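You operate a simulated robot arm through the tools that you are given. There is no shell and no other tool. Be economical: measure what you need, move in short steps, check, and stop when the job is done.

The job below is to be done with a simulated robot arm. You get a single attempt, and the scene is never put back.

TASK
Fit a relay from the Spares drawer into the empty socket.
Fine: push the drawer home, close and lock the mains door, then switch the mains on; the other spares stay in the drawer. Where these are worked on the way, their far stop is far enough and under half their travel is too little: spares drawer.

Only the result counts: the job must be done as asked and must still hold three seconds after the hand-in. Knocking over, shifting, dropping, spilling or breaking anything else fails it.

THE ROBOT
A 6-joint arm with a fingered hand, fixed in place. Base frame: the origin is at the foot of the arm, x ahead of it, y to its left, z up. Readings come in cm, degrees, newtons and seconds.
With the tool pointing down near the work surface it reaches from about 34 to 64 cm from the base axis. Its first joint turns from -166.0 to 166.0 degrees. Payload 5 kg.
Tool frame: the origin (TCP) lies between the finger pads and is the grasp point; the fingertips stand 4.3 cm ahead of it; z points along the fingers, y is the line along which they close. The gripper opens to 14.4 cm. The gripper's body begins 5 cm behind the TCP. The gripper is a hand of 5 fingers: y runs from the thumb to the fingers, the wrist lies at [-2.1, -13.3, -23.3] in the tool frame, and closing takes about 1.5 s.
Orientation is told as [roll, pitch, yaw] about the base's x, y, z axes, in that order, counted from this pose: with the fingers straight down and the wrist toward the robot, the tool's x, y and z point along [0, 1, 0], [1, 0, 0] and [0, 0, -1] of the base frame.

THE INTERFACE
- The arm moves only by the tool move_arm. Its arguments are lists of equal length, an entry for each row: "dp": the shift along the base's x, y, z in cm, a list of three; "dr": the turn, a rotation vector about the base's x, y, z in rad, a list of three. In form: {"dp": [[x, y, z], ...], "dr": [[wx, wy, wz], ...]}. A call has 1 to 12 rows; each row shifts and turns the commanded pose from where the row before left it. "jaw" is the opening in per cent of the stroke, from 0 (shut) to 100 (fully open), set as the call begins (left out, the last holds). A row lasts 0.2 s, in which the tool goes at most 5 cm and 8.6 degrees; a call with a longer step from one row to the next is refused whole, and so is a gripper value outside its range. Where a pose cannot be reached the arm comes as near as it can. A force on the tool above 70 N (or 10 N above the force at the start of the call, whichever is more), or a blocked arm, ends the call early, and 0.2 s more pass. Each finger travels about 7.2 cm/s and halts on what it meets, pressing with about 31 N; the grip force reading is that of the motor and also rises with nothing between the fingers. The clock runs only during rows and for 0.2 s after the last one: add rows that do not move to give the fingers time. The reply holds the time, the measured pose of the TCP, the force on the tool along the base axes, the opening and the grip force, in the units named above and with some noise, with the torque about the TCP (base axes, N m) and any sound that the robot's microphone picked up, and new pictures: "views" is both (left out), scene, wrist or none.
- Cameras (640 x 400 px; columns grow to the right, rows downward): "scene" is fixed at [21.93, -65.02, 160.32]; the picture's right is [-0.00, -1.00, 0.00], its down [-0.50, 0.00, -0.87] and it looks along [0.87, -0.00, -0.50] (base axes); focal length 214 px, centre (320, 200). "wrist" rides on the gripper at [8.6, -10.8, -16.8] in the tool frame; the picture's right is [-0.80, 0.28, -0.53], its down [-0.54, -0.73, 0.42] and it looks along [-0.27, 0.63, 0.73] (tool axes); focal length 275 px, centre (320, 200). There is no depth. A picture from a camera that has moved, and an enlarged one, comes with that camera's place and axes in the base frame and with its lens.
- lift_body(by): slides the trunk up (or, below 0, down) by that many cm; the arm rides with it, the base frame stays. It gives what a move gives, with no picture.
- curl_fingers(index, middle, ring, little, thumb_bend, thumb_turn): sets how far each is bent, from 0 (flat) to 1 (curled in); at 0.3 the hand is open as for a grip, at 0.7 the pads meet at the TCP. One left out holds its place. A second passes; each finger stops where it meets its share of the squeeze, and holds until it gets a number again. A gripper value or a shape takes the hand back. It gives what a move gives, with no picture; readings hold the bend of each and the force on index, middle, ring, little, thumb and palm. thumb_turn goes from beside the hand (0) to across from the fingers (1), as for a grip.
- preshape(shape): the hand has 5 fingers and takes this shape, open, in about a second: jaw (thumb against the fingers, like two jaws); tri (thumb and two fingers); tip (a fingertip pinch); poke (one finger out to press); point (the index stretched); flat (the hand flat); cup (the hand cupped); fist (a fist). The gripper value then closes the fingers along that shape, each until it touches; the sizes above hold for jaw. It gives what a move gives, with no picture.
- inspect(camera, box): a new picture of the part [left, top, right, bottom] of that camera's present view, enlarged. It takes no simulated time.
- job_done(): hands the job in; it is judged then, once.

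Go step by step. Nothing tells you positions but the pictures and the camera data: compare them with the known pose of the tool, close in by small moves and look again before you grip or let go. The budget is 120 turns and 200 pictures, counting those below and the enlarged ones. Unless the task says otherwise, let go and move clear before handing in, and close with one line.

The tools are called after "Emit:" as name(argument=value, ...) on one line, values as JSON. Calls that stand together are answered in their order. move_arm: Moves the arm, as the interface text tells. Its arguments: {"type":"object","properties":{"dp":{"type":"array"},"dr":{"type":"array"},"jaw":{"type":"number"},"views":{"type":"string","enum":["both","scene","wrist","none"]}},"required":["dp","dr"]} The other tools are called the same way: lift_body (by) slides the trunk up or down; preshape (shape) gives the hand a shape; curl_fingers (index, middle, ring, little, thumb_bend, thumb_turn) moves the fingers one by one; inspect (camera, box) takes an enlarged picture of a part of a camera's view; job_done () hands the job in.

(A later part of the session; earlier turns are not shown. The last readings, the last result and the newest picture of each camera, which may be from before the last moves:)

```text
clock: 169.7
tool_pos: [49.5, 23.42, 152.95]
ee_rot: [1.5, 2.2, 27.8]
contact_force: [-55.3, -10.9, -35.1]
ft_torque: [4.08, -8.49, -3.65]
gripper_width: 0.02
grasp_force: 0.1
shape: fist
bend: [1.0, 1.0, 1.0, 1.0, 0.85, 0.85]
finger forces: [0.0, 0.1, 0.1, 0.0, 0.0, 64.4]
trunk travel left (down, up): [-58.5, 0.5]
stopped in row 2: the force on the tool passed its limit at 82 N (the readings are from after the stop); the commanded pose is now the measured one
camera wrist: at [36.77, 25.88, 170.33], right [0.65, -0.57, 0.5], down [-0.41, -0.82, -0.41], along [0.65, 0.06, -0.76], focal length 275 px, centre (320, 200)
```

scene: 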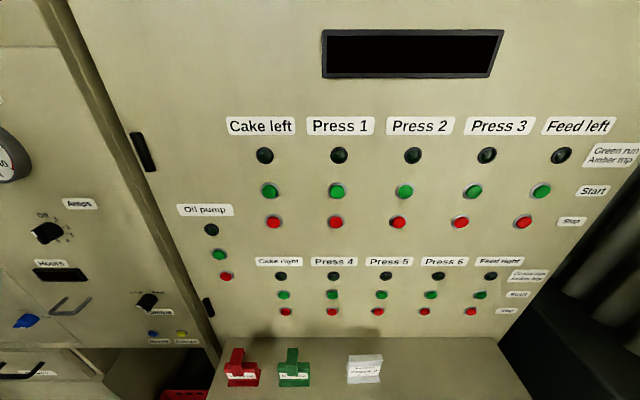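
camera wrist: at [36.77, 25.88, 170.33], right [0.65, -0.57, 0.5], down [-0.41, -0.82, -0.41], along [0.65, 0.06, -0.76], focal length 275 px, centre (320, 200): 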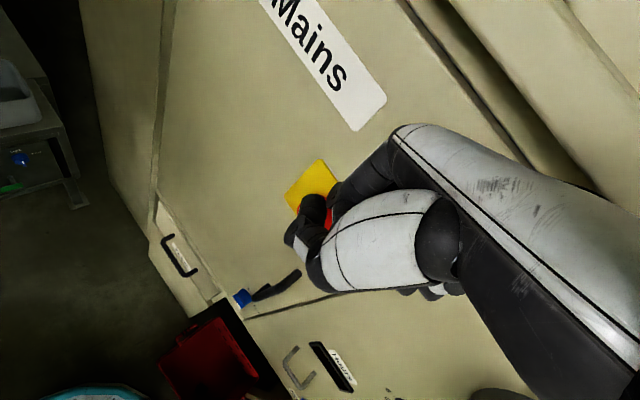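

Emit:
inspect(camera="scene", box=[0, 200, 140, 400])

Emit:
inspect(camera="wrist", box=[140, 140, 400, 400])

```text
2.00 times, centred on (70, 300) of scene
camera zoom: at [21.93, -65.02, 160.32], right [0.0, -1.0, 0.0], down [-0.5, 0.0, -0.87], along [0.87, 0.0, -0.5], focal length 429 px, centre (820, 0)
```

zoom: 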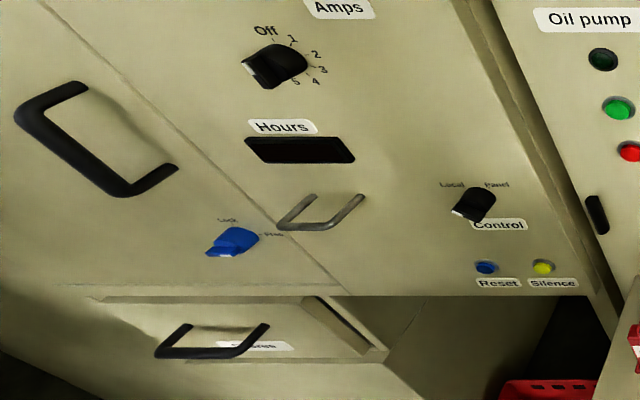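

```text
1.54 times, centred on (270, 270) of wrist
camera zoom: at [36.77, 25.88, 170.33], right [0.65, -0.57, 0.5], down [-0.41, -0.82, -0.41], along [0.65, 0.06, -0.76], focal length 424 px, centre (397, 92)
```

zoom: 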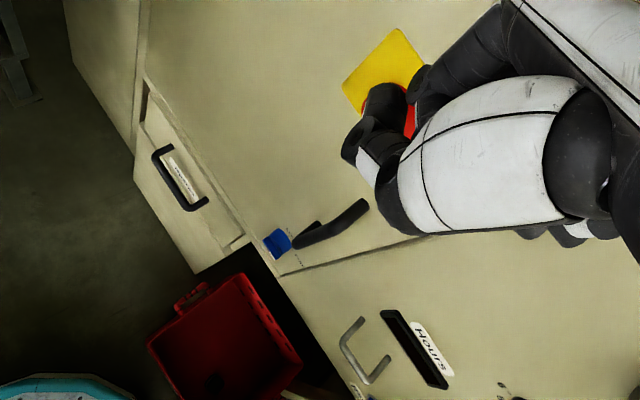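

The door looks closed flush with the Amps panel; the blue knob has "Lock" above and "Free" to the right, and the fist hit the overhang above. I'll back off, lower, and turn the hand to point forward for the lower work.

Emit:
move_arm(dp=[[-2, 0, 0], [-2, 0, 0]], dr=[[0, 0, 0], [0, 0, 0]], views="none")

Emit:
lift_body(by=-32)

Emit:
move_arm(dp=[[0, 0, 0], [0, 0, 0], [0, 0, 0], [0, 0, 0], [0, 0, 0], [0, 0, 0], [0, 0, 0], [0, 0, 0], [0, 0, 0], [0, 0, 0]], dr=[[0, -0.12, -0.05], [0, -0.12, -0.05], [0, -0.12, -0.05], [0, -0.12, -0.05], [0, -0.12, -0.05], [0, -0.12, -0.05], [0, -0.12, -0.05], [0, -0.12, -0.05], [0, -0.12, -0.05], [0, -0.12, -0.02]], views="both")

```text
clock: 170.3
tool_pos: [46.6, 23.38, 152.77]
ee_rot: [1.2, 2.2, 27.9]
contact_force: [-0.1, 0.1, 0.0]
ft_torque: [0.01, 0.0, 0.01]
gripper_width: 0.0
grasp_force: 0.0
shape: fist
bend: [1.0, 1.0, 1.0, 1.0, 0.85, 0.85]
finger forces: [0.0, 0.0, 0.1, 0.0, 0.0, 0.0]
trunk travel left (down, up): [-58.5, 0.5]
```

```text
clock: 173.5
tool_pos: [46.66, 23.5, 120.69]
ee_rot: [1.2, 2.4, 27.8]
contact_force: [0.0, -0.2, -0.3]
ft_torque: [0.02, 0.02, 0.01]
gripper_width: 0.0
grasp_force: 0.1
shape: fist
bend: [1.0, 1.0, 1.0, 1.0, 0.85, 0.85]
finger forces: [0.1, 0.0, 0.1, 0.0, 0.1, 0.0]
trunk travel left (down, up): [-26.5, 32.5]
```

```text
clock: 175.7
tool_pos: [46.7, 23.49, 120.78]
ee_rot: [-23.4, -63.3, 12.0]
contact_force: [-0.4, 0.0, -0.5]
ft_torque: [0.01, 0.0, -0.01]
gripper_width: 0.0
grasp_force: 0.0
shape: fist
bend: [1.0, 1.0, 1.0, 1.0, 0.85, 0.85]
finger forces: [0.0, 0.1, 0.1, 0.0, 0.0, 0.0]
trunk travel left (down, up): [-26.5, 32.5]
camera wrist: at [28.51, 34.48, 116.45], right [-0.47, -0.63, 0.62], down [-0.03, -0.69, -0.73], along [0.88, -0.36, 0.31], focal length 275 px, centre (320, 200)
```

scene: 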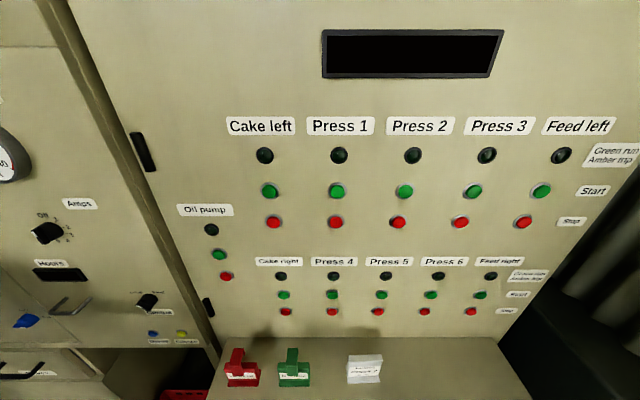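
wrist: 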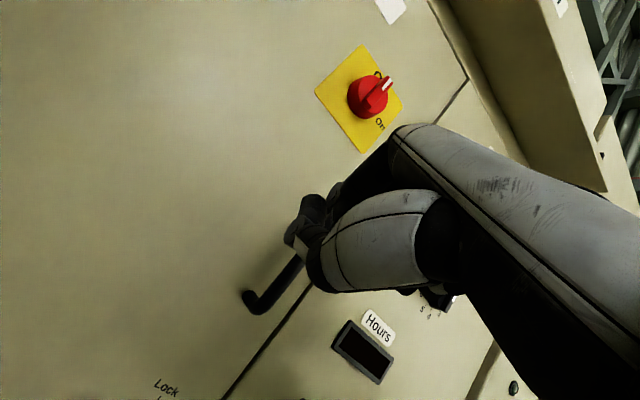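

The rotary mains switch points up (Off) with "On" to its right; the lock has Lock at top, Free at right. I'll press the door at its handle to be sure it's fully shut.

Emit:
move_arm(dp=[[0, -0.5, -2], [0, -0.5, -2], [0, 0, -2], [1, 0, 0], [1, 0, 0], [1, 0, 0], [1, 0, 0], [1, 0, 0], [1, 0, 0], [1, 0, 0]], dr=[[0, 0, 0], [0, 0, 0], [0, 0, 0], [0, 0, 0], [0, 0, 0], [0, 0, 0], [0, 0, 0], [0, 0, 0], [0, 0, 0], [0, 0, 0]], views="both")

```text
clock: 177.9
tool_pos: [53.69, 22.58, 114.81]
ee_rot: [-23.4, -63.2, 12.1]
contact_force: [0.3, 0.6, 1.3]
ft_torque: [0.04, 0.03, 0.01]
gripper_width: 0.0
grasp_force: 0.0
shape: fist
bend: [1.0, 1.0, 1.0, 1.0, 0.85, 0.85]
finger forces: [0.1, 0.0, 0.0, 0.1, 0.0, 0.0]
trunk travel left (down, up): [-26.5, 32.5]
camera wrist: at [35.45, 33.47, 110.4], right [-0.47, -0.63, 0.62], down [-0.03, -0.69, -0.73], along [0.88, -0.36, 0.3], focal length 275 px, centre (320, 200)
```

scene: 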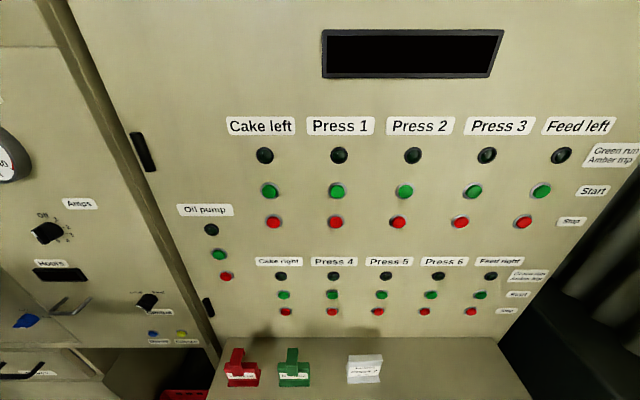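
wrist: 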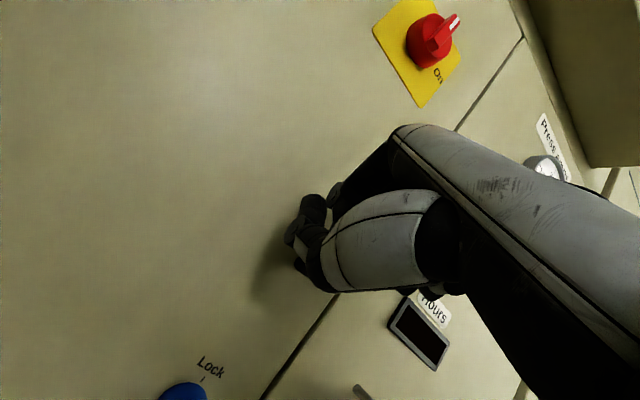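

Emit:
move_arm(dp=[[0.7, 0, 0], [0.7, 0, 0], [0.7, 0, 0], [0.7, 0, 0], [0.7, 0, 0]], dr=[[0, 0, 0], [0, 0, 0], [0, 0, 0], [0, 0, 0], [0, 0, 0]], views="none")

Emit:
inspect(camera="scene", box=[0, 260, 110, 350])

```text
clock: 179.2
tool_pos: [56.42, 22.88, 115.25]
ee_rot: [-24.3, -63.8, 13.5]
contact_force: [-65.2, 18.2, -1.6]
ft_torque: [-0.57, -2.19, -1.61]
gripper_width: 0.01
grasp_force: 0.0
shape: fist
bend: [1.0, 1.0, 1.0, 1.0, 0.85, 0.85]
finger forces: [0.0, 47.6, 53.9, 0.1, 0.1, 0.0]
trunk travel left (down, up): [-26.5, 32.5]
stopped in row 5: the force on the tool passed its limit at 76 N (the readings are from after the stop); the commanded pose is now the measured one
```

```text
4.44 times, centred on (55, 305) of scene
camera zoom: at [21.93, -65.02, 160.32], right [0.0, -1.0, 0.0], down [-0.5, 0.0, -0.87], along [0.87, 0.0, -0.5], focal length 953 px, centre (1498, -267)
```

zoom: 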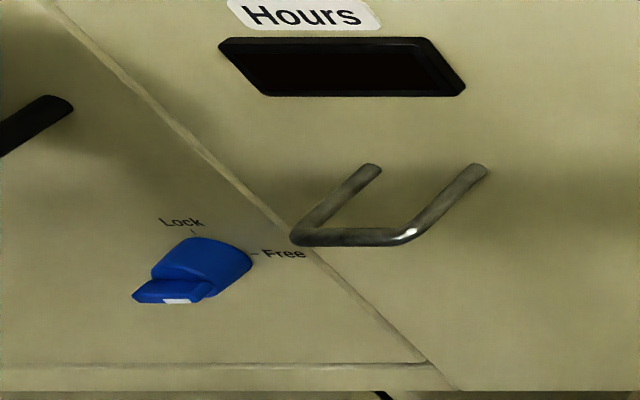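

The door is flush and firm. Now the lock: the blue grip bar is centred about y 21.5, z 97.5, standing out to x≈57. I'll back off, level the hand with thumb below and two fingers above, and line up on it.

Emit:
move_arm(dp=[[-2.5, 0, 0], [-2.5, 0, 0], [-2.5, 0, -1], [-2.5, -0.2, -3], [0, -0.3, -3.5], [0, -0.3, -3.5], [0, -0.3, -3], [0, 0, -2.3]], dr=[[0, 0, 0], [0, 0, 0], [0.03, -0.03, 0.04], [0.03, -0.03, 0.04], [0.04, -0.03, 0.04], [0.04, -0.03, 0.04], [0.03, -0.03, 0.04], [0.03, -0.02, 0.04]], views="none")

Emit:
preshape(shape="tri")

Emit:
curl_fingers(index=0.55, middle=0.55, thumb_bend=0.52)

Emit:
move_arm(dp=[[0, 0, 0]], dr=[[0, 0, 0]], views="wrist")

Emit:
inspect(camera="wrist", box=[180, 100, 420, 340])

```text
clock: 181.0
tool_pos: [49.91, 25.55, 101.3]
ee_rot: [6.5, -74.1, -2.2]
contact_force: [0.5, -0.4, -0.5]
ft_torque: [0.01, 0.0, 0.06]
gripper_width: 0.02
grasp_force: 0.1
shape: fist
bend: [1.0, 1.0, 1.0, 1.0, 0.85, 0.85]
finger forces: [0.0, 0.0, 0.0, 0.0, 0.1, 0.1]
out of reach, approached as far as the arm can: row 6, 7, 8
trunk travel left (down, up): [-26.5, 32.5]
```

```text
clock: 181.9
tool_pos: [49.96, 25.66, 101.31]
ee_rot: [6.0, -74.1, -2.0]
contact_force: [-0.5, 1.2, 0.0]
ft_torque: [0.0, -0.02, 0.02]
gripper_width: 14.36
grasp_force: 0.0
shape: tri
bend: [0.3, 0.3, 0.99, 0.99, 0.3, 0.97]
finger forces: [0.0, 0.0, 0.0, 0.0, 0.0, 0.0]
trunk travel left (down, up): [-26.5, 32.5]
```

```text
clock: 182.9
tool_pos: [49.95, 25.79, 101.27]
ee_rot: [6.1, -74.0, -2.0]
contact_force: [-0.1, 1.0, 0.7]
ft_torque: [-0.02, 0.02, 0.0]
gripper_width: 6.67
grasp_force: 0.0
shape: fingers
bend: [0.55, 0.55, 0.99, 0.99, 0.52, 0.97]
finger forces: [0.0, 0.1, 0.0, 0.0, 0.0, 0.0]
trunk travel left (down, up): [-26.5, 32.5]
```

```text
clock: 183.3
tool_pos: [49.89, 25.71, 101.35]
ee_rot: [6.1, -74.0, -2.1]
contact_force: [0.1, 0.0, -0.1]
ft_torque: [0.04, -0.02, 0.0]
gripper_width: 6.63
grasp_force: 0.0
shape: fingers
bend: [0.55, 0.55, 0.99, 0.99, 0.52, 0.97]
finger forces: [0.0, 0.1, 0.0, 0.0, 0.0, 0.0]
trunk travel left (down, up): [-26.5, 32.5]
camera wrist: at [30.32, 33.22, 95.67], right [-0.38, -0.84, 0.4], down [0.24, -0.5, -0.83], along [0.89, -0.22, 0.39], focal length 275 px, centre (320, 200)
```

wrist: 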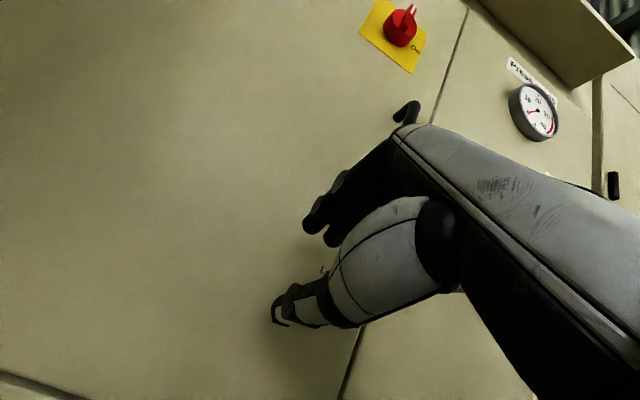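

```text
1.67 times, centred on (300, 220) of wrist
camera zoom: at [30.32, 33.22, 95.67], right [-0.38, -0.84, 0.4], down [0.24, -0.5, -0.83], along [0.89, -0.22, 0.39], focal length 459 px, centre (353, 167)
```

zoom: 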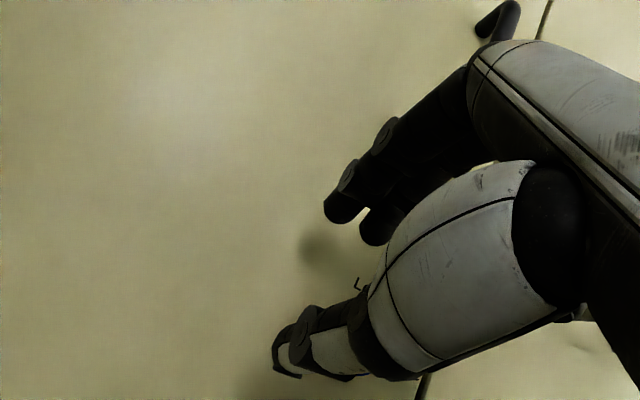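

The "Lock" label at (60, 22, 101) confirms the knob's centre near y 21.3, z 98. I'll lower the trunk a little and shift sideways to it.

Emit:
lift_body(by=-3)

Emit:
move_arm(dp=[[0, -1.5, 0.3], [0, -1.5, 0], [0, -1.4, 0]], dr=[[-0.02, 0, -0.01], [-0.02, 0, -0.01], [-0.01, 0, 0]], views="none")

Emit:
inspect(camera="scene", box=[0, 260, 110, 350])

Emit:
inspect(camera="wrist", box=[180, 100, 420, 340])

```text
clock: 184.0
tool_pos: [49.76, 25.86, 98.26]
ee_rot: [6.1, -74.0, -2.1]
contact_force: [-0.1, 0.4, -0.5]
ft_torque: [0.02, 0.0, 0.02]
gripper_width: 6.64
grasp_force: 0.1
shape: fingers
bend: [0.55, 0.55, 0.99, 0.99, 0.52, 0.97]
finger forces: [0.0, 0.0, 0.1, 0.0, 0.0, 0.1]
trunk travel left (down, up): [-23.5, 35.5]
```

```text
clock: 184.8
tool_pos: [51.45, 23.44, 99.66]
ee_rot: [-3.9, -73.3, 6.2]
contact_force: [0.0, 0.4, 0.1]
ft_torque: [0.01, -0.03, -0.01]
gripper_width: 6.62
grasp_force: 0.0
shape: fingers
bend: [0.55, 0.55, 0.99, 0.99, 0.52, 0.97]
finger forces: [0.0, 0.0, 0.0, 0.1, 0.1, 0.1]
out of reach, approached as far as the arm can: row 1, 2, 3
trunk travel left (down, up): [-23.5, 35.5]
```

```text
4.44 times, centred on (55, 305) of scene
camera zoom: at [21.93, -65.02, 160.32], right [0.0, -1.0, 0.0], down [-0.5, 0.0, -0.87], along [0.87, 0.0, -0.5], focal length 953 px, centre (1498, -267)
```

zoom: 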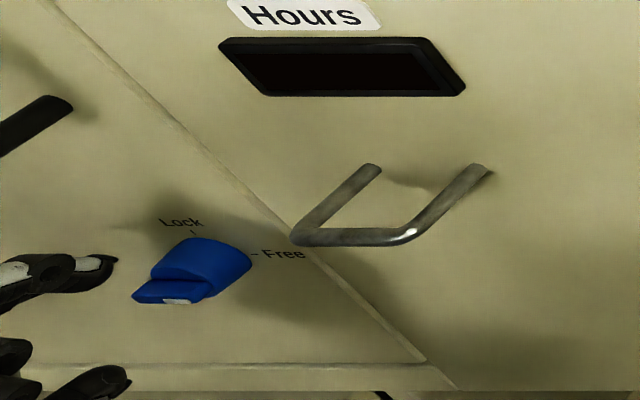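

```text
1.67 times, centred on (300, 220) of wrist
camera zoom: at [32.01, 31.0, 93.83], right [-0.4, -0.81, 0.44], down [0.22, -0.55, -0.81], along [0.89, -0.22, 0.4], focal length 459 px, centre (353, 167)
```

zoom: 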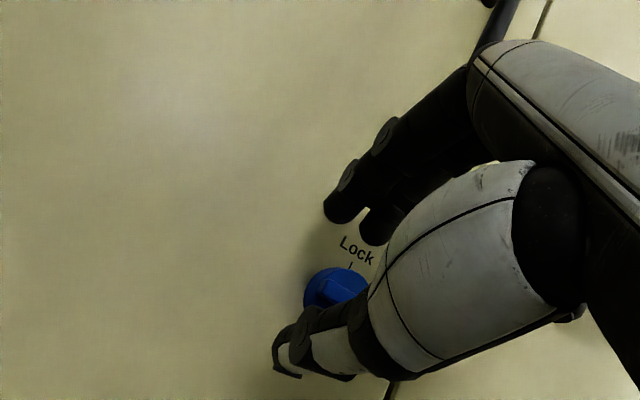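

Both views now show the knob between fingers and thumb, a bit to the right and ahead. I'll advance and slide sideways onto it.

Emit:
move_arm(dp=[[0.8, -0.3, -0.3], [0.8, -0.5, -0.3], [0.6, -0.6, -0.2]], dr=[[0, 0, 0], [0, 0, 0], [0, 0, 0]], views="none")

Emit:
inspect(camera="scene", box=[0, 260, 110, 350])

Emit:
inspect(camera="wrist", box=[180, 100, 420, 340])

```text
clock: 185.6
tool_pos: [52.0, 23.02, 100.56]
ee_rot: [-4.0, -73.4, 6.2]
contact_force: [-0.9, 1.0, -0.1]
ft_torque: [0.01, 0.02, 0.01]
gripper_width: 6.66
grasp_force: 0.1
shape: fingers
bend: [0.55, 0.55, 0.99, 0.99, 0.52, 0.97]
finger forces: [0.0, 0.0, 0.1, 0.1, 0.1, 0.0]
out of reach, approached as far as the arm can: row 1, 2, 3
trunk travel left (down, up): [-23.5, 35.5]
```

```text
4.44 times, centred on (55, 305) of scene
camera zoom: at [21.93, -65.02, 160.32], right [0.0, -1.0, 0.0], down [-0.5, 0.0, -0.87], along [0.87, 0.0, -0.5], focal length 953 px, centre (1498, -267)
```

zoom: 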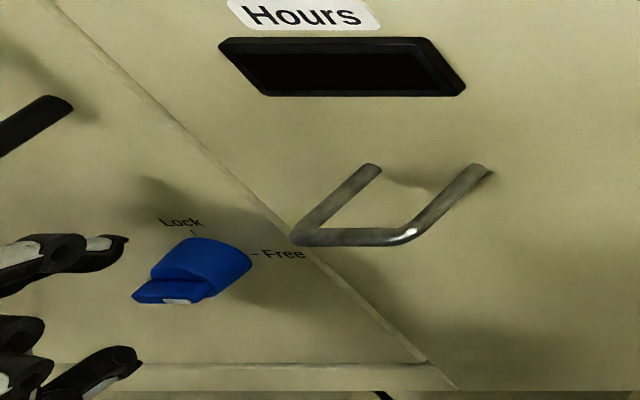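

```text
1.67 times, centred on (300, 220) of wrist
camera zoom: at [32.74, 30.62, 94.69], right [-0.4, -0.81, 0.44], down [0.22, -0.55, -0.81], along [0.89, -0.22, 0.4], focal length 459 px, centre (353, 167)
```

zoom: 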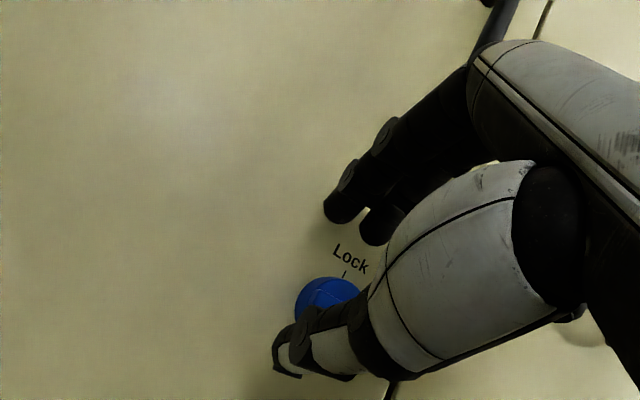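

The arm is near its lower limit here. Lowering the trunk and raising the arm should free it.

Emit:
move_arm(dp=[[-1, 0.3, 2], [0, 0, 3], [0, 0, 3], [0, 0, 3], [0, 0, 3]], dr=[[0, 0, 0], [0, 0, 0], [0, 0, 0], [0, 0, 0], [0, 0, 0]], views="none")

Emit:
lift_body(by=-16)

Emit:
inspect(camera="wrist", box=[180, 100, 420, 340])

```text
clock: 186.8
tool_pos: [50.95, 23.3, 114.5]
ee_rot: [-4.7, -73.8, 7.1]
contact_force: [-2.1, 5.9, -1.8]
ft_torque: [-0.05, 0.14, 0.19]
gripper_width: 6.59
grasp_force: 3.3
shape: fingers
bend: [0.55, 0.57, 0.99, 0.99, 0.52, 0.97]
finger forces: [0.0, 5.8, 0.0, 0.1, 0.0, 0.0]
trunk travel left (down, up): [-23.5, 35.5]
```

```text
clock: 188.7
tool_pos: [51.01, 23.14, 98.38]
ee_rot: [-4.3, -73.9, 6.9]
contact_force: [0.4, 0.3, -0.3]
ft_torque: [-0.02, 0.0, 0.0]
gripper_width: 6.62
grasp_force: 0.0
shape: fingers
bend: [0.55, 0.55, 0.99, 0.99, 0.52, 0.97]
finger forces: [0.0, 0.0, 0.0, 0.0, 0.1, 0.1]
trunk travel left (down, up): [-7.5, 51.5]
```

```text
1.67 times, centred on (300, 220) of wrist
camera zoom: at [31.67, 30.8, 92.43], right [-0.4, -0.81, 0.44], down [0.23, -0.55, -0.8], along [0.89, -0.22, 0.41], focal length 459 px, centre (353, 167)
```

zoom: 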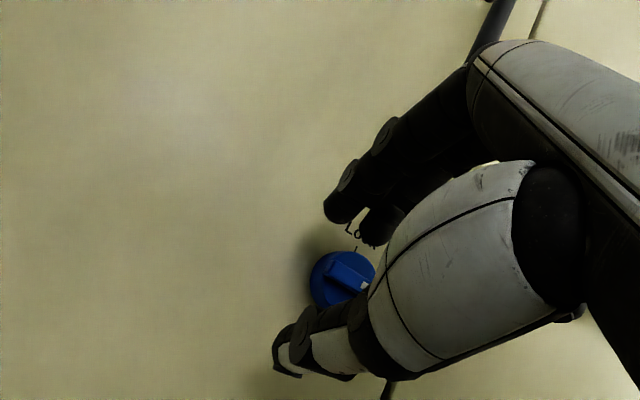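

Now it's free, and the knob bar is plainly between finger and thumb heights, centred at (58.5, 21.4, 98.3). I'll move onto it.

Emit:
move_arm(dp=[[0.4, -0.7, 0.6], [0.8, -0.6, 0.4], [0.9, 0, 0], [0.9, 0, 0]], dr=[[0, 0, 0], [0, 0, 0], [0, 0, 0], [0, 0, 0]], views="none")

Emit:
inspect(camera="scene", box=[0, 260, 110, 350])

Emit:
inspect(camera="wrist", box=[180, 100, 420, 340])

```text
clock: 189.7
tool_pos: [54.0, 21.79, 99.45]
ee_rot: [-4.3, -73.9, 6.8]
contact_force: [-0.4, 0.0, 0.3]
ft_torque: [0.0, 0.02, -0.03]
gripper_width: 6.61
grasp_force: 0.0
shape: fingers
bend: [0.55, 0.55, 0.99, 0.99, 0.52, 0.97]
finger forces: [0.0, 0.0, 0.0, 0.0, 0.0, 0.1]
trunk travel left (down, up): [-7.5, 51.5]
```

```text
4.44 times, centred on (55, 305) of scene
camera zoom: at [21.93, -65.02, 160.32], right [0.0, -1.0, 0.0], down [-0.5, 0.0, -0.87], along [0.87, 0.0, -0.5], focal length 953 px, centre (1498, -267)
```

zoom: 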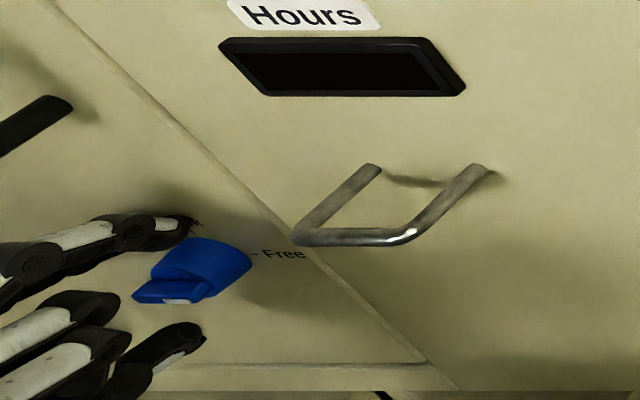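

```text
1.67 times, centred on (300, 220) of wrist
camera zoom: at [34.71, 29.42, 93.48], right [-0.4, -0.81, 0.44], down [0.23, -0.55, -0.8], along [0.89, -0.22, 0.4], focal length 459 px, centre (353, 167)
```

zoom: 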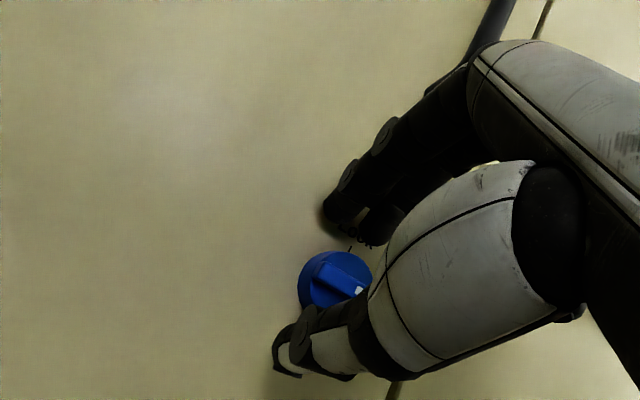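

Fingers above, thumb below the bar. Closing on it.

Emit:
curl_fingers(index=0.75, middle=0.75, thumb_bend=0.75)

Emit:
inspect(camera="scene", box=[0, 260, 110, 350])

Emit:
inspect(camera="wrist", box=[180, 100, 420, 340])

```text
clock: 190.7
tool_pos: [54.14, 21.95, 99.61]
ee_rot: [-4.2, -74.0, 6.7]
contact_force: [0.6, 1.2, 9.2]
ft_torque: [-0.25, -0.57, 0.13]
gripper_width: 1.49
grasp_force: 20.4
shape: fingers
bend: [0.73, 0.65, 0.99, 0.99, 0.67, 0.97]
finger forces: [11.5, 13.2, 0.0, 0.0, 15.3, 0.0]
trunk travel left (down, up): [-7.5, 51.5]
```

```text
4.44 times, centred on (55, 305) of scene
camera zoom: at [21.93, -65.02, 160.32], right [0.0, -1.0, 0.0], down [-0.5, 0.0, -0.87], along [0.87, 0.0, -0.5], focal length 953 px, centre (1498, -267)
```

zoom: 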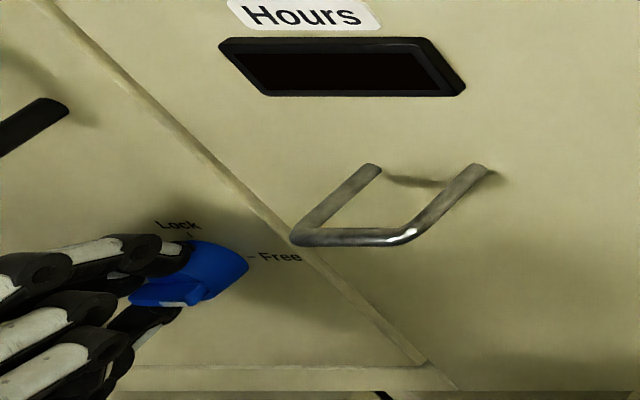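

```text
1.67 times, centred on (300, 220) of wrist
camera zoom: at [34.67, 29.43, 93.56], right [-0.4, -0.81, 0.44], down [0.23, -0.55, -0.8], along [0.89, -0.22, 0.41], focal length 459 px, centre (353, 167)
```

zoom: 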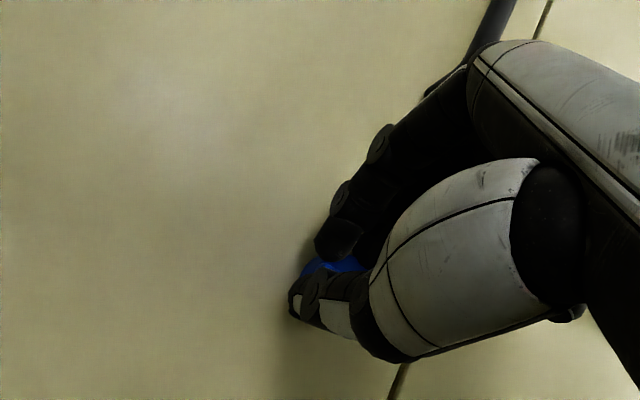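

The bar is gripped. I'll press the door in lightly and turn counter-clockwise toward Lock, first by about 40°.

Emit:
move_arm(dp=[[0.3, 0.12, -0.08], [0.1, 0.13, -0.1], [0, 0.13, -0.11], [0, 0.12, -0.12], [0, 0.11, -0.13], [0, 0.11, -0.14]], dr=[[-0.12, 0, 0], [-0.12, 0, 0], [-0.12, 0, 0], [-0.12, 0, 0], [-0.12, 0, 0], [-0.12, 0, 0]], views="none")

Emit:
inspect(camera="scene", box=[0, 260, 110, 350])

```text
clock: 192.1
tool_pos: [55.3, 23.37, 97.24]
ee_rot: [-69.6, -43.1, 67.1]
contact_force: [-19.0, 30.7, 12.7]
ft_torque: [-0.55, -0.81, 1.06]
gripper_width: 0.11
grasp_force: 17.5
shape: fingers
bend: [0.74, 0.61, 0.99, 0.99, 0.71, 0.97]
finger forces: [0.0, 35.7, 0.1, 0.0, 0.0, 0.1]
trunk travel left (down, up): [-7.5, 51.5]
```

```text
4.44 times, centred on (55, 305) of scene
camera zoom: at [21.93, -65.02, 160.32], right [0.0, -1.0, 0.0], down [-0.5, 0.0, -0.87], along [0.87, 0.0, -0.5], focal length 953 px, centre (1498, -267)
```

zoom: 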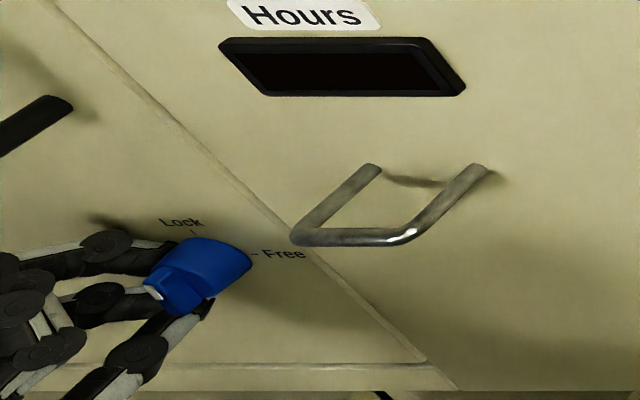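

Emit:
inspect(camera="scene", box=[10, 300, 60, 340])

Emit:
inspect(camera="wrist", box=[200, 140, 440, 340])

```text
10.00 times, centred on (35, 320) of scene
camera zoom: at [21.93, -65.02, 160.32], right [0.0, -1.0, 0.0], down [-0.5, 0.0, -0.87], along [0.87, 0.0, -0.5], focal length 2145 px, centre (3170, -1000)
```

zoom: 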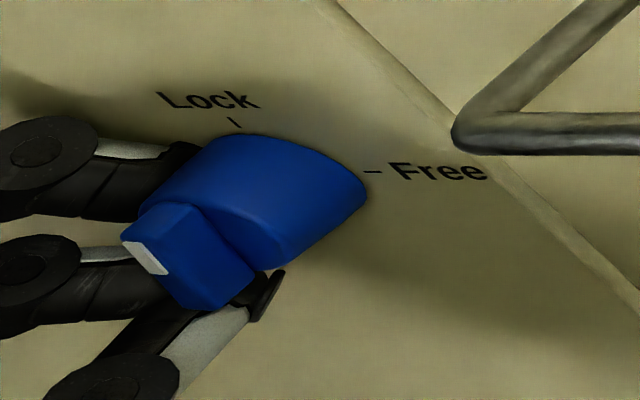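

```text
2.00 times, centred on (320, 240) of wrist
camera zoom: at [35.58, 24.81, 88.18], right [-0.37, -0.31, 0.88], down [0.24, -0.94, -0.23], along [0.9, 0.12, 0.42], focal length 551 px, centre (320, 120)
```

zoom: 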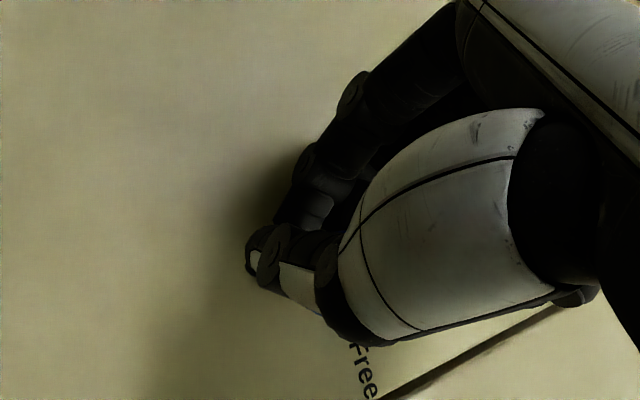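

The knob has turned nearly to Lock (bar about 10° short of vertical, pointer up). I'll turn a little further.

Emit:
move_arm(dp=[[0, 0.2, 0], [0, 0.2, 0], [0, 0.1, 0]], dr=[[-0.1, 0, 0], [-0.1, 0, 0], [-0.1, 0, 0]], views="none")

Emit:
inspect(camera="scene", box=[10, 300, 60, 340])

```text
clock: 192.8
tool_pos: [55.45, 23.58, 97.23]
ee_rot: [-77.1, -27.1, 71.4]
contact_force: [-7.7, 17.6, 2.3]
ft_torque: [-0.22, -0.19, 0.58]
gripper_width: 0.11
grasp_force: 8.7
shape: fingers
bend: [0.74, 0.65, 0.99, 0.99, 0.71, 0.97]
finger forces: [0.1, 17.7, 0.0, 0.0, 0.1, 0.0]
trunk travel left (down, up): [-7.5, 51.5]
```

```text
10.00 times, centred on (35, 320) of scene
camera zoom: at [21.93, -65.02, 160.32], right [0.0, -1.0, 0.0], down [-0.5, 0.0, -0.87], along [0.87, 0.0, -0.5], focal length 2145 px, centre (3170, -1000)
```

zoom: 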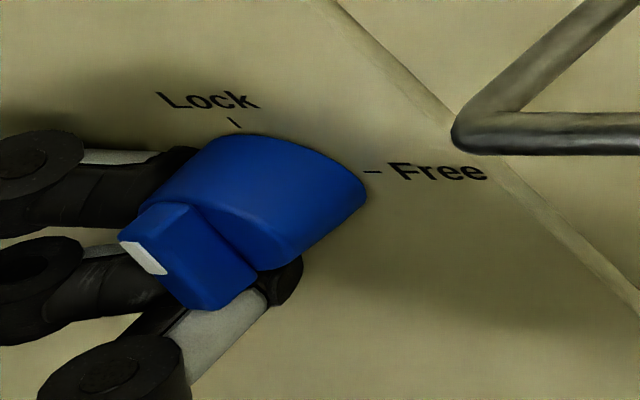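

Emit:
move_arm(dp=[[0, 0.3, 0], [0, 0.3, 0], [0, 0, 0]], dr=[[-0.08, 0, 0], [-0.08, 0, 0], [0, 0, 0]], views="none")

Emit:
inspect(camera="scene", box=[10, 300, 60, 340])

```text
clock: 193.7
tool_pos: [55.18, 24.03, 97.96]
ee_rot: [-80.8, -19.0, 72.6]
contact_force: [2.6, 8.0, -8.7]
ft_torque: [0.28, 0.09, 0.19]
gripper_width: 0.15
grasp_force: 10.9
shape: fingers
bend: [0.74, 0.71, 0.99, 0.99, 0.72, 0.95]
finger forces: [0.0, 1.9, 0.1, 0.0, 20.0, 0.1]
trunk travel left (down, up): [-7.5, 51.5]
```

```text
10.00 times, centred on (35, 320) of scene
camera zoom: at [21.93, -65.02, 160.32], right [0.0, -1.0, 0.0], down [-0.5, 0.0, -0.87], along [0.87, 0.0, -0.5], focal length 2145 px, centre (3170, -1000)
```

zoom: 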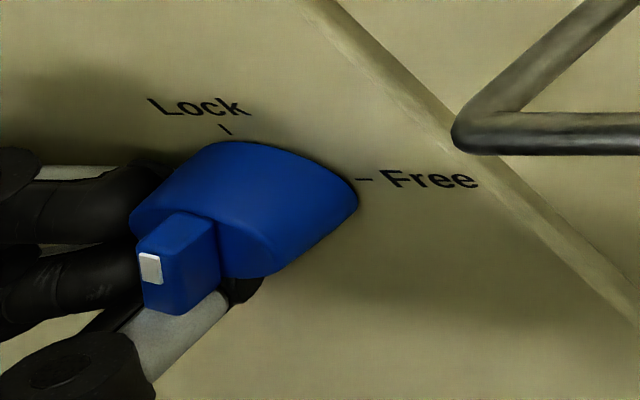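

The thumb turned it back somewhat. I'll open, square the roll so the pinch is horizontal (which aligns the bar vertical = Lock), centre on the knob and close again.

Emit:
curl_fingers(index=0.52, middle=0.52, thumb_bend=0.5)

Emit:
move_arm(dp=[[-0.6, -0.5, 0.2], [-0.6, -0.5, 0.2], [0, -0.4, 0.2]], dr=[[-0.1, 0, 0], [-0.1, 0, 0], [-0.1, 0, 0]], views="wrist")

Emit:
inspect(camera="scene", box=[0, 290, 70, 345])

```text
clock: 194.7
tool_pos: [54.98, 24.17, 98.27]
ee_rot: [-81.0, -19.2, 72.9]
contact_force: [-28.5, -4.6, -3.6]
ft_torque: [0.02, 0.01, 0.01]
gripper_width: 5.17
grasp_force: 13.6
shape: fingers
bend: [0.64, 0.57, 0.99, 0.99, 0.5, 0.97]
finger forces: [17.3, 11.1, 0.0, 0.0, 0.0, 0.0]
trunk travel left (down, up): [-7.5, 51.5]
```

```text
clock: 195.4
tool_pos: [54.77, 23.64, 96.88]
ee_rot: [-84.5, -0.8, 74.1]
contact_force: [-31.9, -2.1, 5.8]
ft_torque: [0.19, -0.37, 0.63]
gripper_width: 5.81
grasp_force: 16.9
shape: fingers
bend: [0.59, 0.55, 0.99, 0.99, 0.5, 0.97]
finger forces: [23.3, 9.5, 0.0, 0.0, 0.0, 0.0]
trunk travel left (down, up): [-7.5, 51.5]
camera wrist: at [35.08, 18.13, 89.66], right [-0.36, 0.39, 0.85], down [0.25, -0.83, 0.49], along [0.9, 0.39, 0.2], focal length 275 px, centre (320, 200)
```

wrist: 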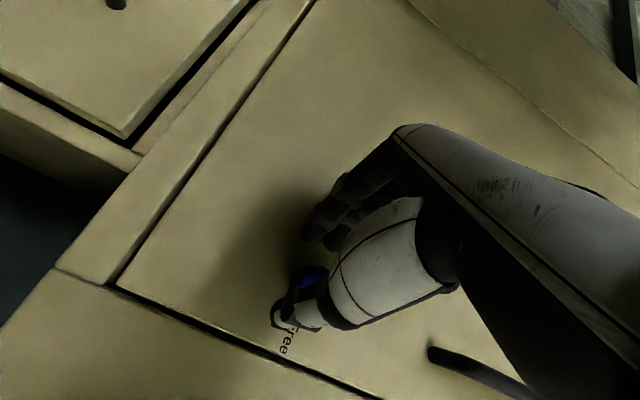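

```text
7.27 times, centred on (35, 318) of scene
camera zoom: at [21.93, -65.02, 160.32], right [0.0, -1.0, 0.0], down [-0.5, 0.0, -0.87], along [0.87, 0.0, -0.5], focal length 1560 px, centre (2393, -654)
```

zoom: 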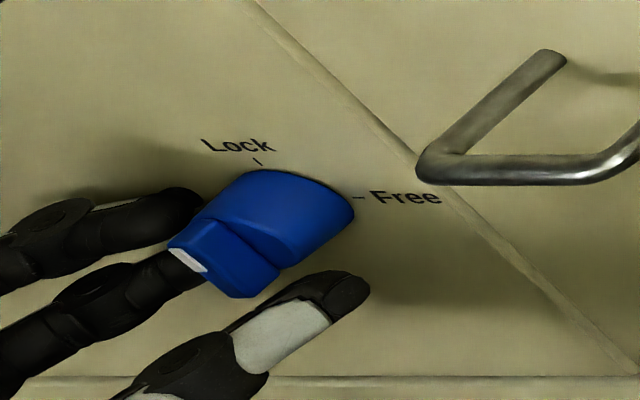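

The knob now stands at Lock (bar vertical, pointer up). I'll withdraw straight back and inspect.

Emit:
move_arm(dp=[[-1.2, 0, 0], [-1.5, 0, 0], [-2, 0, 0], [-2, 0, 0]], dr=[[0, 0, 0], [0, 0, 0], [0, 0, 0], [0, 0, 0]], views="none")

Emit:
inspect(camera="scene", box=[0, 290, 70, 345])

Emit:
inspect(camera="wrist", box=[200, 180, 440, 380])

```text
clock: 196.4
tool_pos: [46.71, 22.47, 98.74]
ee_rot: [-86.0, -2.8, 74.0]
contact_force: [3.8, 3.8, -6.9]
ft_torque: [-0.19, -0.45, -0.37]
gripper_width: 7.47
grasp_force: 0.1
shape: fingers
bend: [0.52, 0.52, 0.99, 0.99, 0.5, 0.97]
finger forces: [0.1, 0.0, 0.0, 0.1, 0.0, 0.0]
trunk travel left (down, up): [-7.5, 51.5]
```

```text
7.27 times, centred on (35, 318) of scene
camera zoom: at [21.93, -65.02, 160.32], right [0.0, -1.0, 0.0], down [-0.5, 0.0, -0.87], along [0.87, 0.0, -0.5], focal length 1560 px, centre (2393, -654)
```

zoom: 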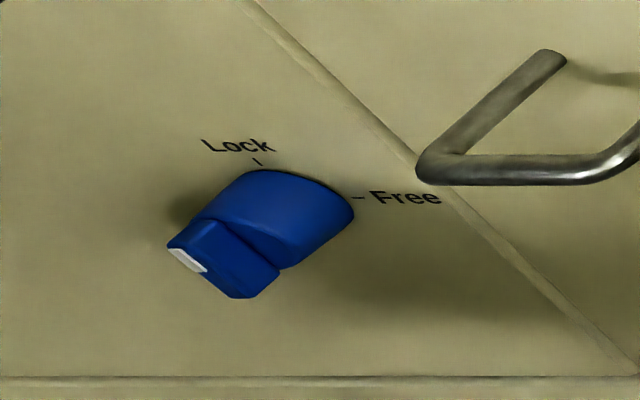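

```text
2.00 times, centred on (320, 280) of wrist
camera zoom: at [27.26, 17.16, 90.82], right [-0.39, 0.36, 0.84], down [0.24, -0.85, 0.48], along [0.89, 0.39, 0.25], focal length 551 px, centre (320, 40)
```

zoom: 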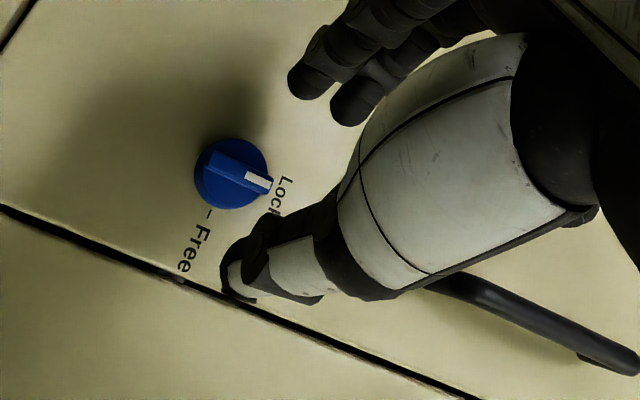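

The pointer is squarely at Lock. Now the mains switch, at about (58.5, 26.5, 142), currently pointing up (Off) with On to the right; I'll raise the trunk to it.

Emit:
lift_body(by=40)

Emit:
move_arm(dp=[[0, 1, 0], [0, 1, 1]], dr=[[0, 0, 0], [0, 0, 0]], views="wrist")

Emit:
inspect(camera="wrist", box=[200, 180, 440, 380])

```text
clock: 200.3
tool_pos: [46.7, 22.46, 139.26]
ee_rot: [-86.3, -3.2, 74.0]
contact_force: [-0.1, 1.1, 0.5]
ft_torque: [-0.01, -0.03, -0.02]
gripper_width: 7.51
grasp_force: 0.0
shape: fingers
bend: [0.52, 0.52, 0.99, 0.99, 0.5, 0.97]
finger forces: [0.0, 0.0, 0.0, 0.0, 0.0, 0.0]
trunk travel left (down, up): [-47.5, 11.5]
```

```text
clock: 200.9
tool_pos: [46.7, 24.42, 140.11]
ee_rot: [-86.3, -3.1, 74.0]
contact_force: [0.8, 0.3, -0.4]
ft_torque: [0.0, 0.0, 0.0]
gripper_width: 7.48
grasp_force: 0.1
shape: fingers
bend: [0.52, 0.52, 0.99, 0.99, 0.5, 0.97]
finger forces: [0.1, 0.0, 0.0, 0.0, 0.1, 0.1]
trunk travel left (down, up): [-47.5, 11.5]
camera wrist: at [27.27, 19.24, 132.13], right [-0.4, 0.36, 0.84], down [0.23, -0.85, 0.48], along [0.89, 0.38, 0.25], focal length 275 px, centre (320, 200)
```

wrist: 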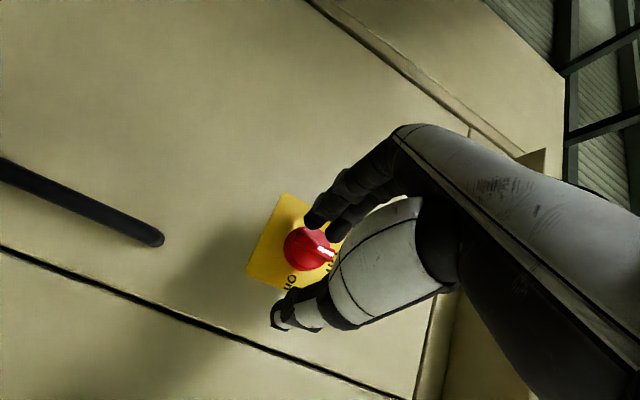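

```text
2.00 times, centred on (320, 280) of wrist
camera zoom: at [27.27, 19.24, 132.13], right [-0.4, 0.36, 0.84], down [0.23, -0.85, 0.48], along [0.89, 0.38, 0.25], focal length 551 px, centre (320, 40)
```

zoom: 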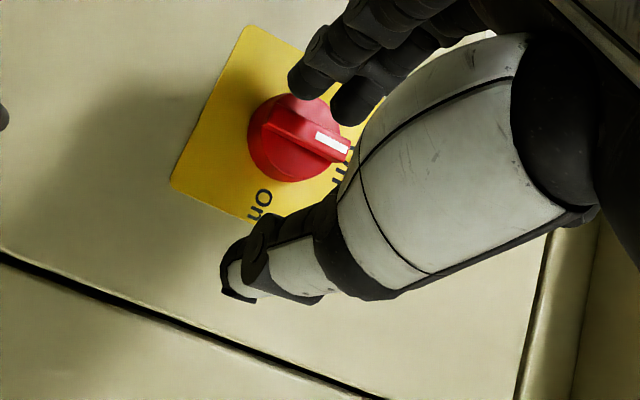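

Clear view: knob at (57.8, 26.3, 142), pointer up, "On" to the right (−y). I'll align and move in so the vertical bar lies between fingers (left) and thumb (right).

Emit:
move_arm(dp=[[0, 1.5, 0.9], [0, 1.6, 0.9], [1.5, 0, 0], [1.5, 0, 0], [1.2, 0, 0]], dr=[[0, 0, 0], [0, 0, 0], [0, 0, 0], [0, 0, 0], [0, 0, 0]], views="none")

Emit:
inspect(camera="wrist", box=[200, 180, 440, 380])

```text
clock: 202.1
tool_pos: [50.84, 27.63, 142.13]
ee_rot: [-86.3, -3.0, 74.0]
contact_force: [0.1, -0.4, 0.1]
ft_torque: [-0.04, -0.05, -0.06]
gripper_width: 7.51
grasp_force: 0.1
shape: fingers
bend: [0.52, 0.52, 0.99, 0.99, 0.5, 0.97]
finger forces: [0.1, 0.0, 0.0, 0.1, 0.0, 0.1]
trunk travel left (down, up): [-47.5, 11.5]
```

```text
2.00 times, centred on (320, 280) of wrist
camera zoom: at [31.44, 22.36, 133.99], right [-0.4, 0.36, 0.84], down [0.23, -0.85, 0.47], along [0.89, 0.38, 0.25], focal length 551 px, centre (320, 40)
```

zoom: 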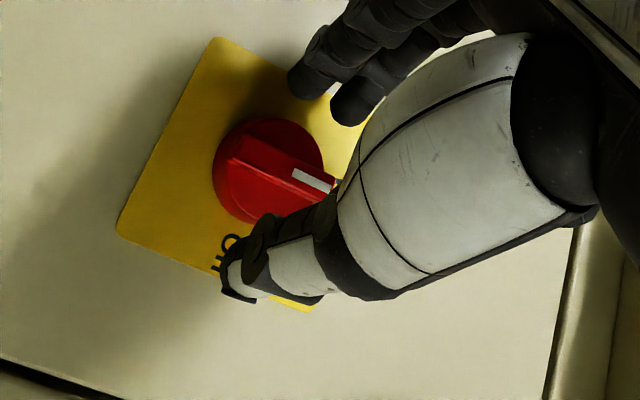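

Emit:
move_arm(dp=[[1.2, 0, 0], [1, 0, 0], [0.8, 0, 0]], dr=[[0, 0, 0], [0, 0, 0], [0, 0, 0]], views="none")

Emit:
inspect(camera="wrist", box=[200, 180, 440, 380])

```text
clock: 202.9
tool_pos: [53.96, 27.62, 142.07]
ee_rot: [-86.2, -3.1, 74.1]
contact_force: [0.0, -0.2, 0.8]
ft_torque: [-0.03, 0.0, 0.01]
gripper_width: 7.51
grasp_force: 0.0
shape: fingers
bend: [0.52, 0.52, 0.99, 0.99, 0.5, 0.97]
finger forces: [0.1, 0.1, 0.0, 0.0, 0.1, 0.0]
trunk travel left (down, up): [-47.5, 11.5]
```

```text
2.00 times, centred on (320, 280) of wrist
camera zoom: at [34.51, 22.35, 134.0], right [-0.4, 0.36, 0.84], down [0.23, -0.85, 0.47], along [0.89, 0.38, 0.25], focal length 551 px, centre (320, 40)
5 turns are left
```

zoom: 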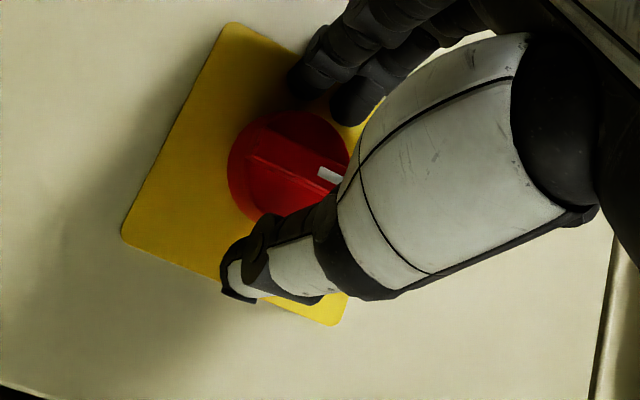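

Five turns remain, so I'll grip and turn in one go: close on the bar, rotate a quarter turn clockwise to On, and look.

Emit:
curl_fingers(index=0.75, middle=0.75, thumb_bend=0.75)

Emit:
move_arm(dp=[[0, -0.03, 0.154], [0, -0.05, 0.149], [0, -0.068, 0.142], [0, -0.086, 0.131], [0, -0.102, 0.12], [0, -0.117, 0.104], [0, -0.13, 0.09], [0, -0.14, 0.071], [0, -0.149, 0.052], [0, -0.153, 0.033], [0, -0.157, 0.013], [0, -0.169, -0.009]], dr=[[0.13, 0, 0], [0.13, 0, 0], [0.13, 0, 0], [0.13, 0, 0], [0.13, 0, 0], [0.13, 0, 0], [0.13, 0, 0], [0.13, 0, 0], [0.13, 0, 0], [0.13, 0, 0], [0.13, 0, 0], [0.14, 0, 0]], views="wrist")

Emit:
inspect(camera="wrist", box=[200, 160, 440, 360])

```text
clock: 203.9
tool_pos: [53.81, 27.72, 142.17]
ee_rot: [-86.4, -3.0, 74.1]
contact_force: [0.2, 12.1, 5.0]
ft_torque: [-0.05, -0.24, 0.64]
gripper_width: 3.59
grasp_force: 20.7
shape: fingers
bend: [0.6, 0.61, 0.99, 0.99, 0.66, 0.97]
finger forces: [12.7, 13.6, 0.0, 0.1, 15.1, 0.1]
trunk travel left (down, up): [-47.5, 11.5]
```

```text
clock: 206.5
tool_pos: [53.8, 26.2, 143.19]
ee_rot: [14.6, -73.8, -11.3]
contact_force: [-0.3, 5.7, 12.9]
ft_torque: [-0.22, -0.81, 0.22]
gripper_width: 3.6
grasp_force: 22.1
shape: fingers
bend: [0.58, 0.61, 0.99, 0.99, 0.67, 0.97]
finger forces: [14.2, 13.4, 0.1, 0.0, 15.5, 0.0]
trunk travel left (down, up): [-47.5, 11.5]
camera wrist: at [34.39, 34.28, 137.85], right [-0.4, -0.84, 0.36], down [0.23, -0.47, -0.85], along [0.89, -0.25, 0.39], focal length 275 px, centre (320, 200)
```

wrist: 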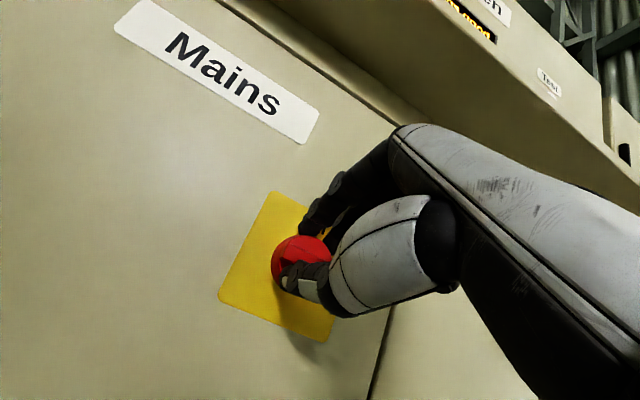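

```text
2.00 times, centred on (320, 260) of wrist
camera zoom: at [34.39, 34.28, 137.85], right [-0.4, -0.84, 0.36], down [0.23, -0.47, -0.85], along [0.89, -0.25, 0.39], focal length 551 px, centre (320, 80)
4 turns are left
```

zoom: 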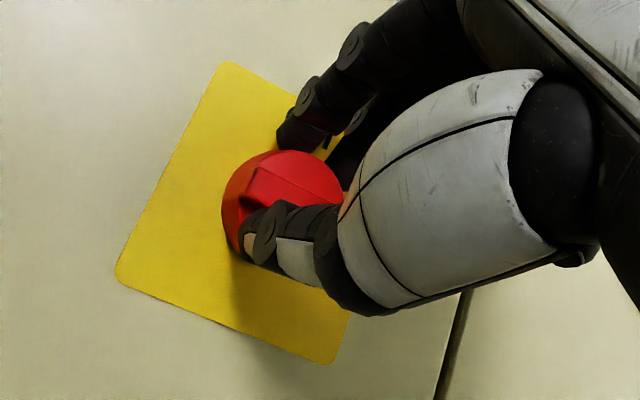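

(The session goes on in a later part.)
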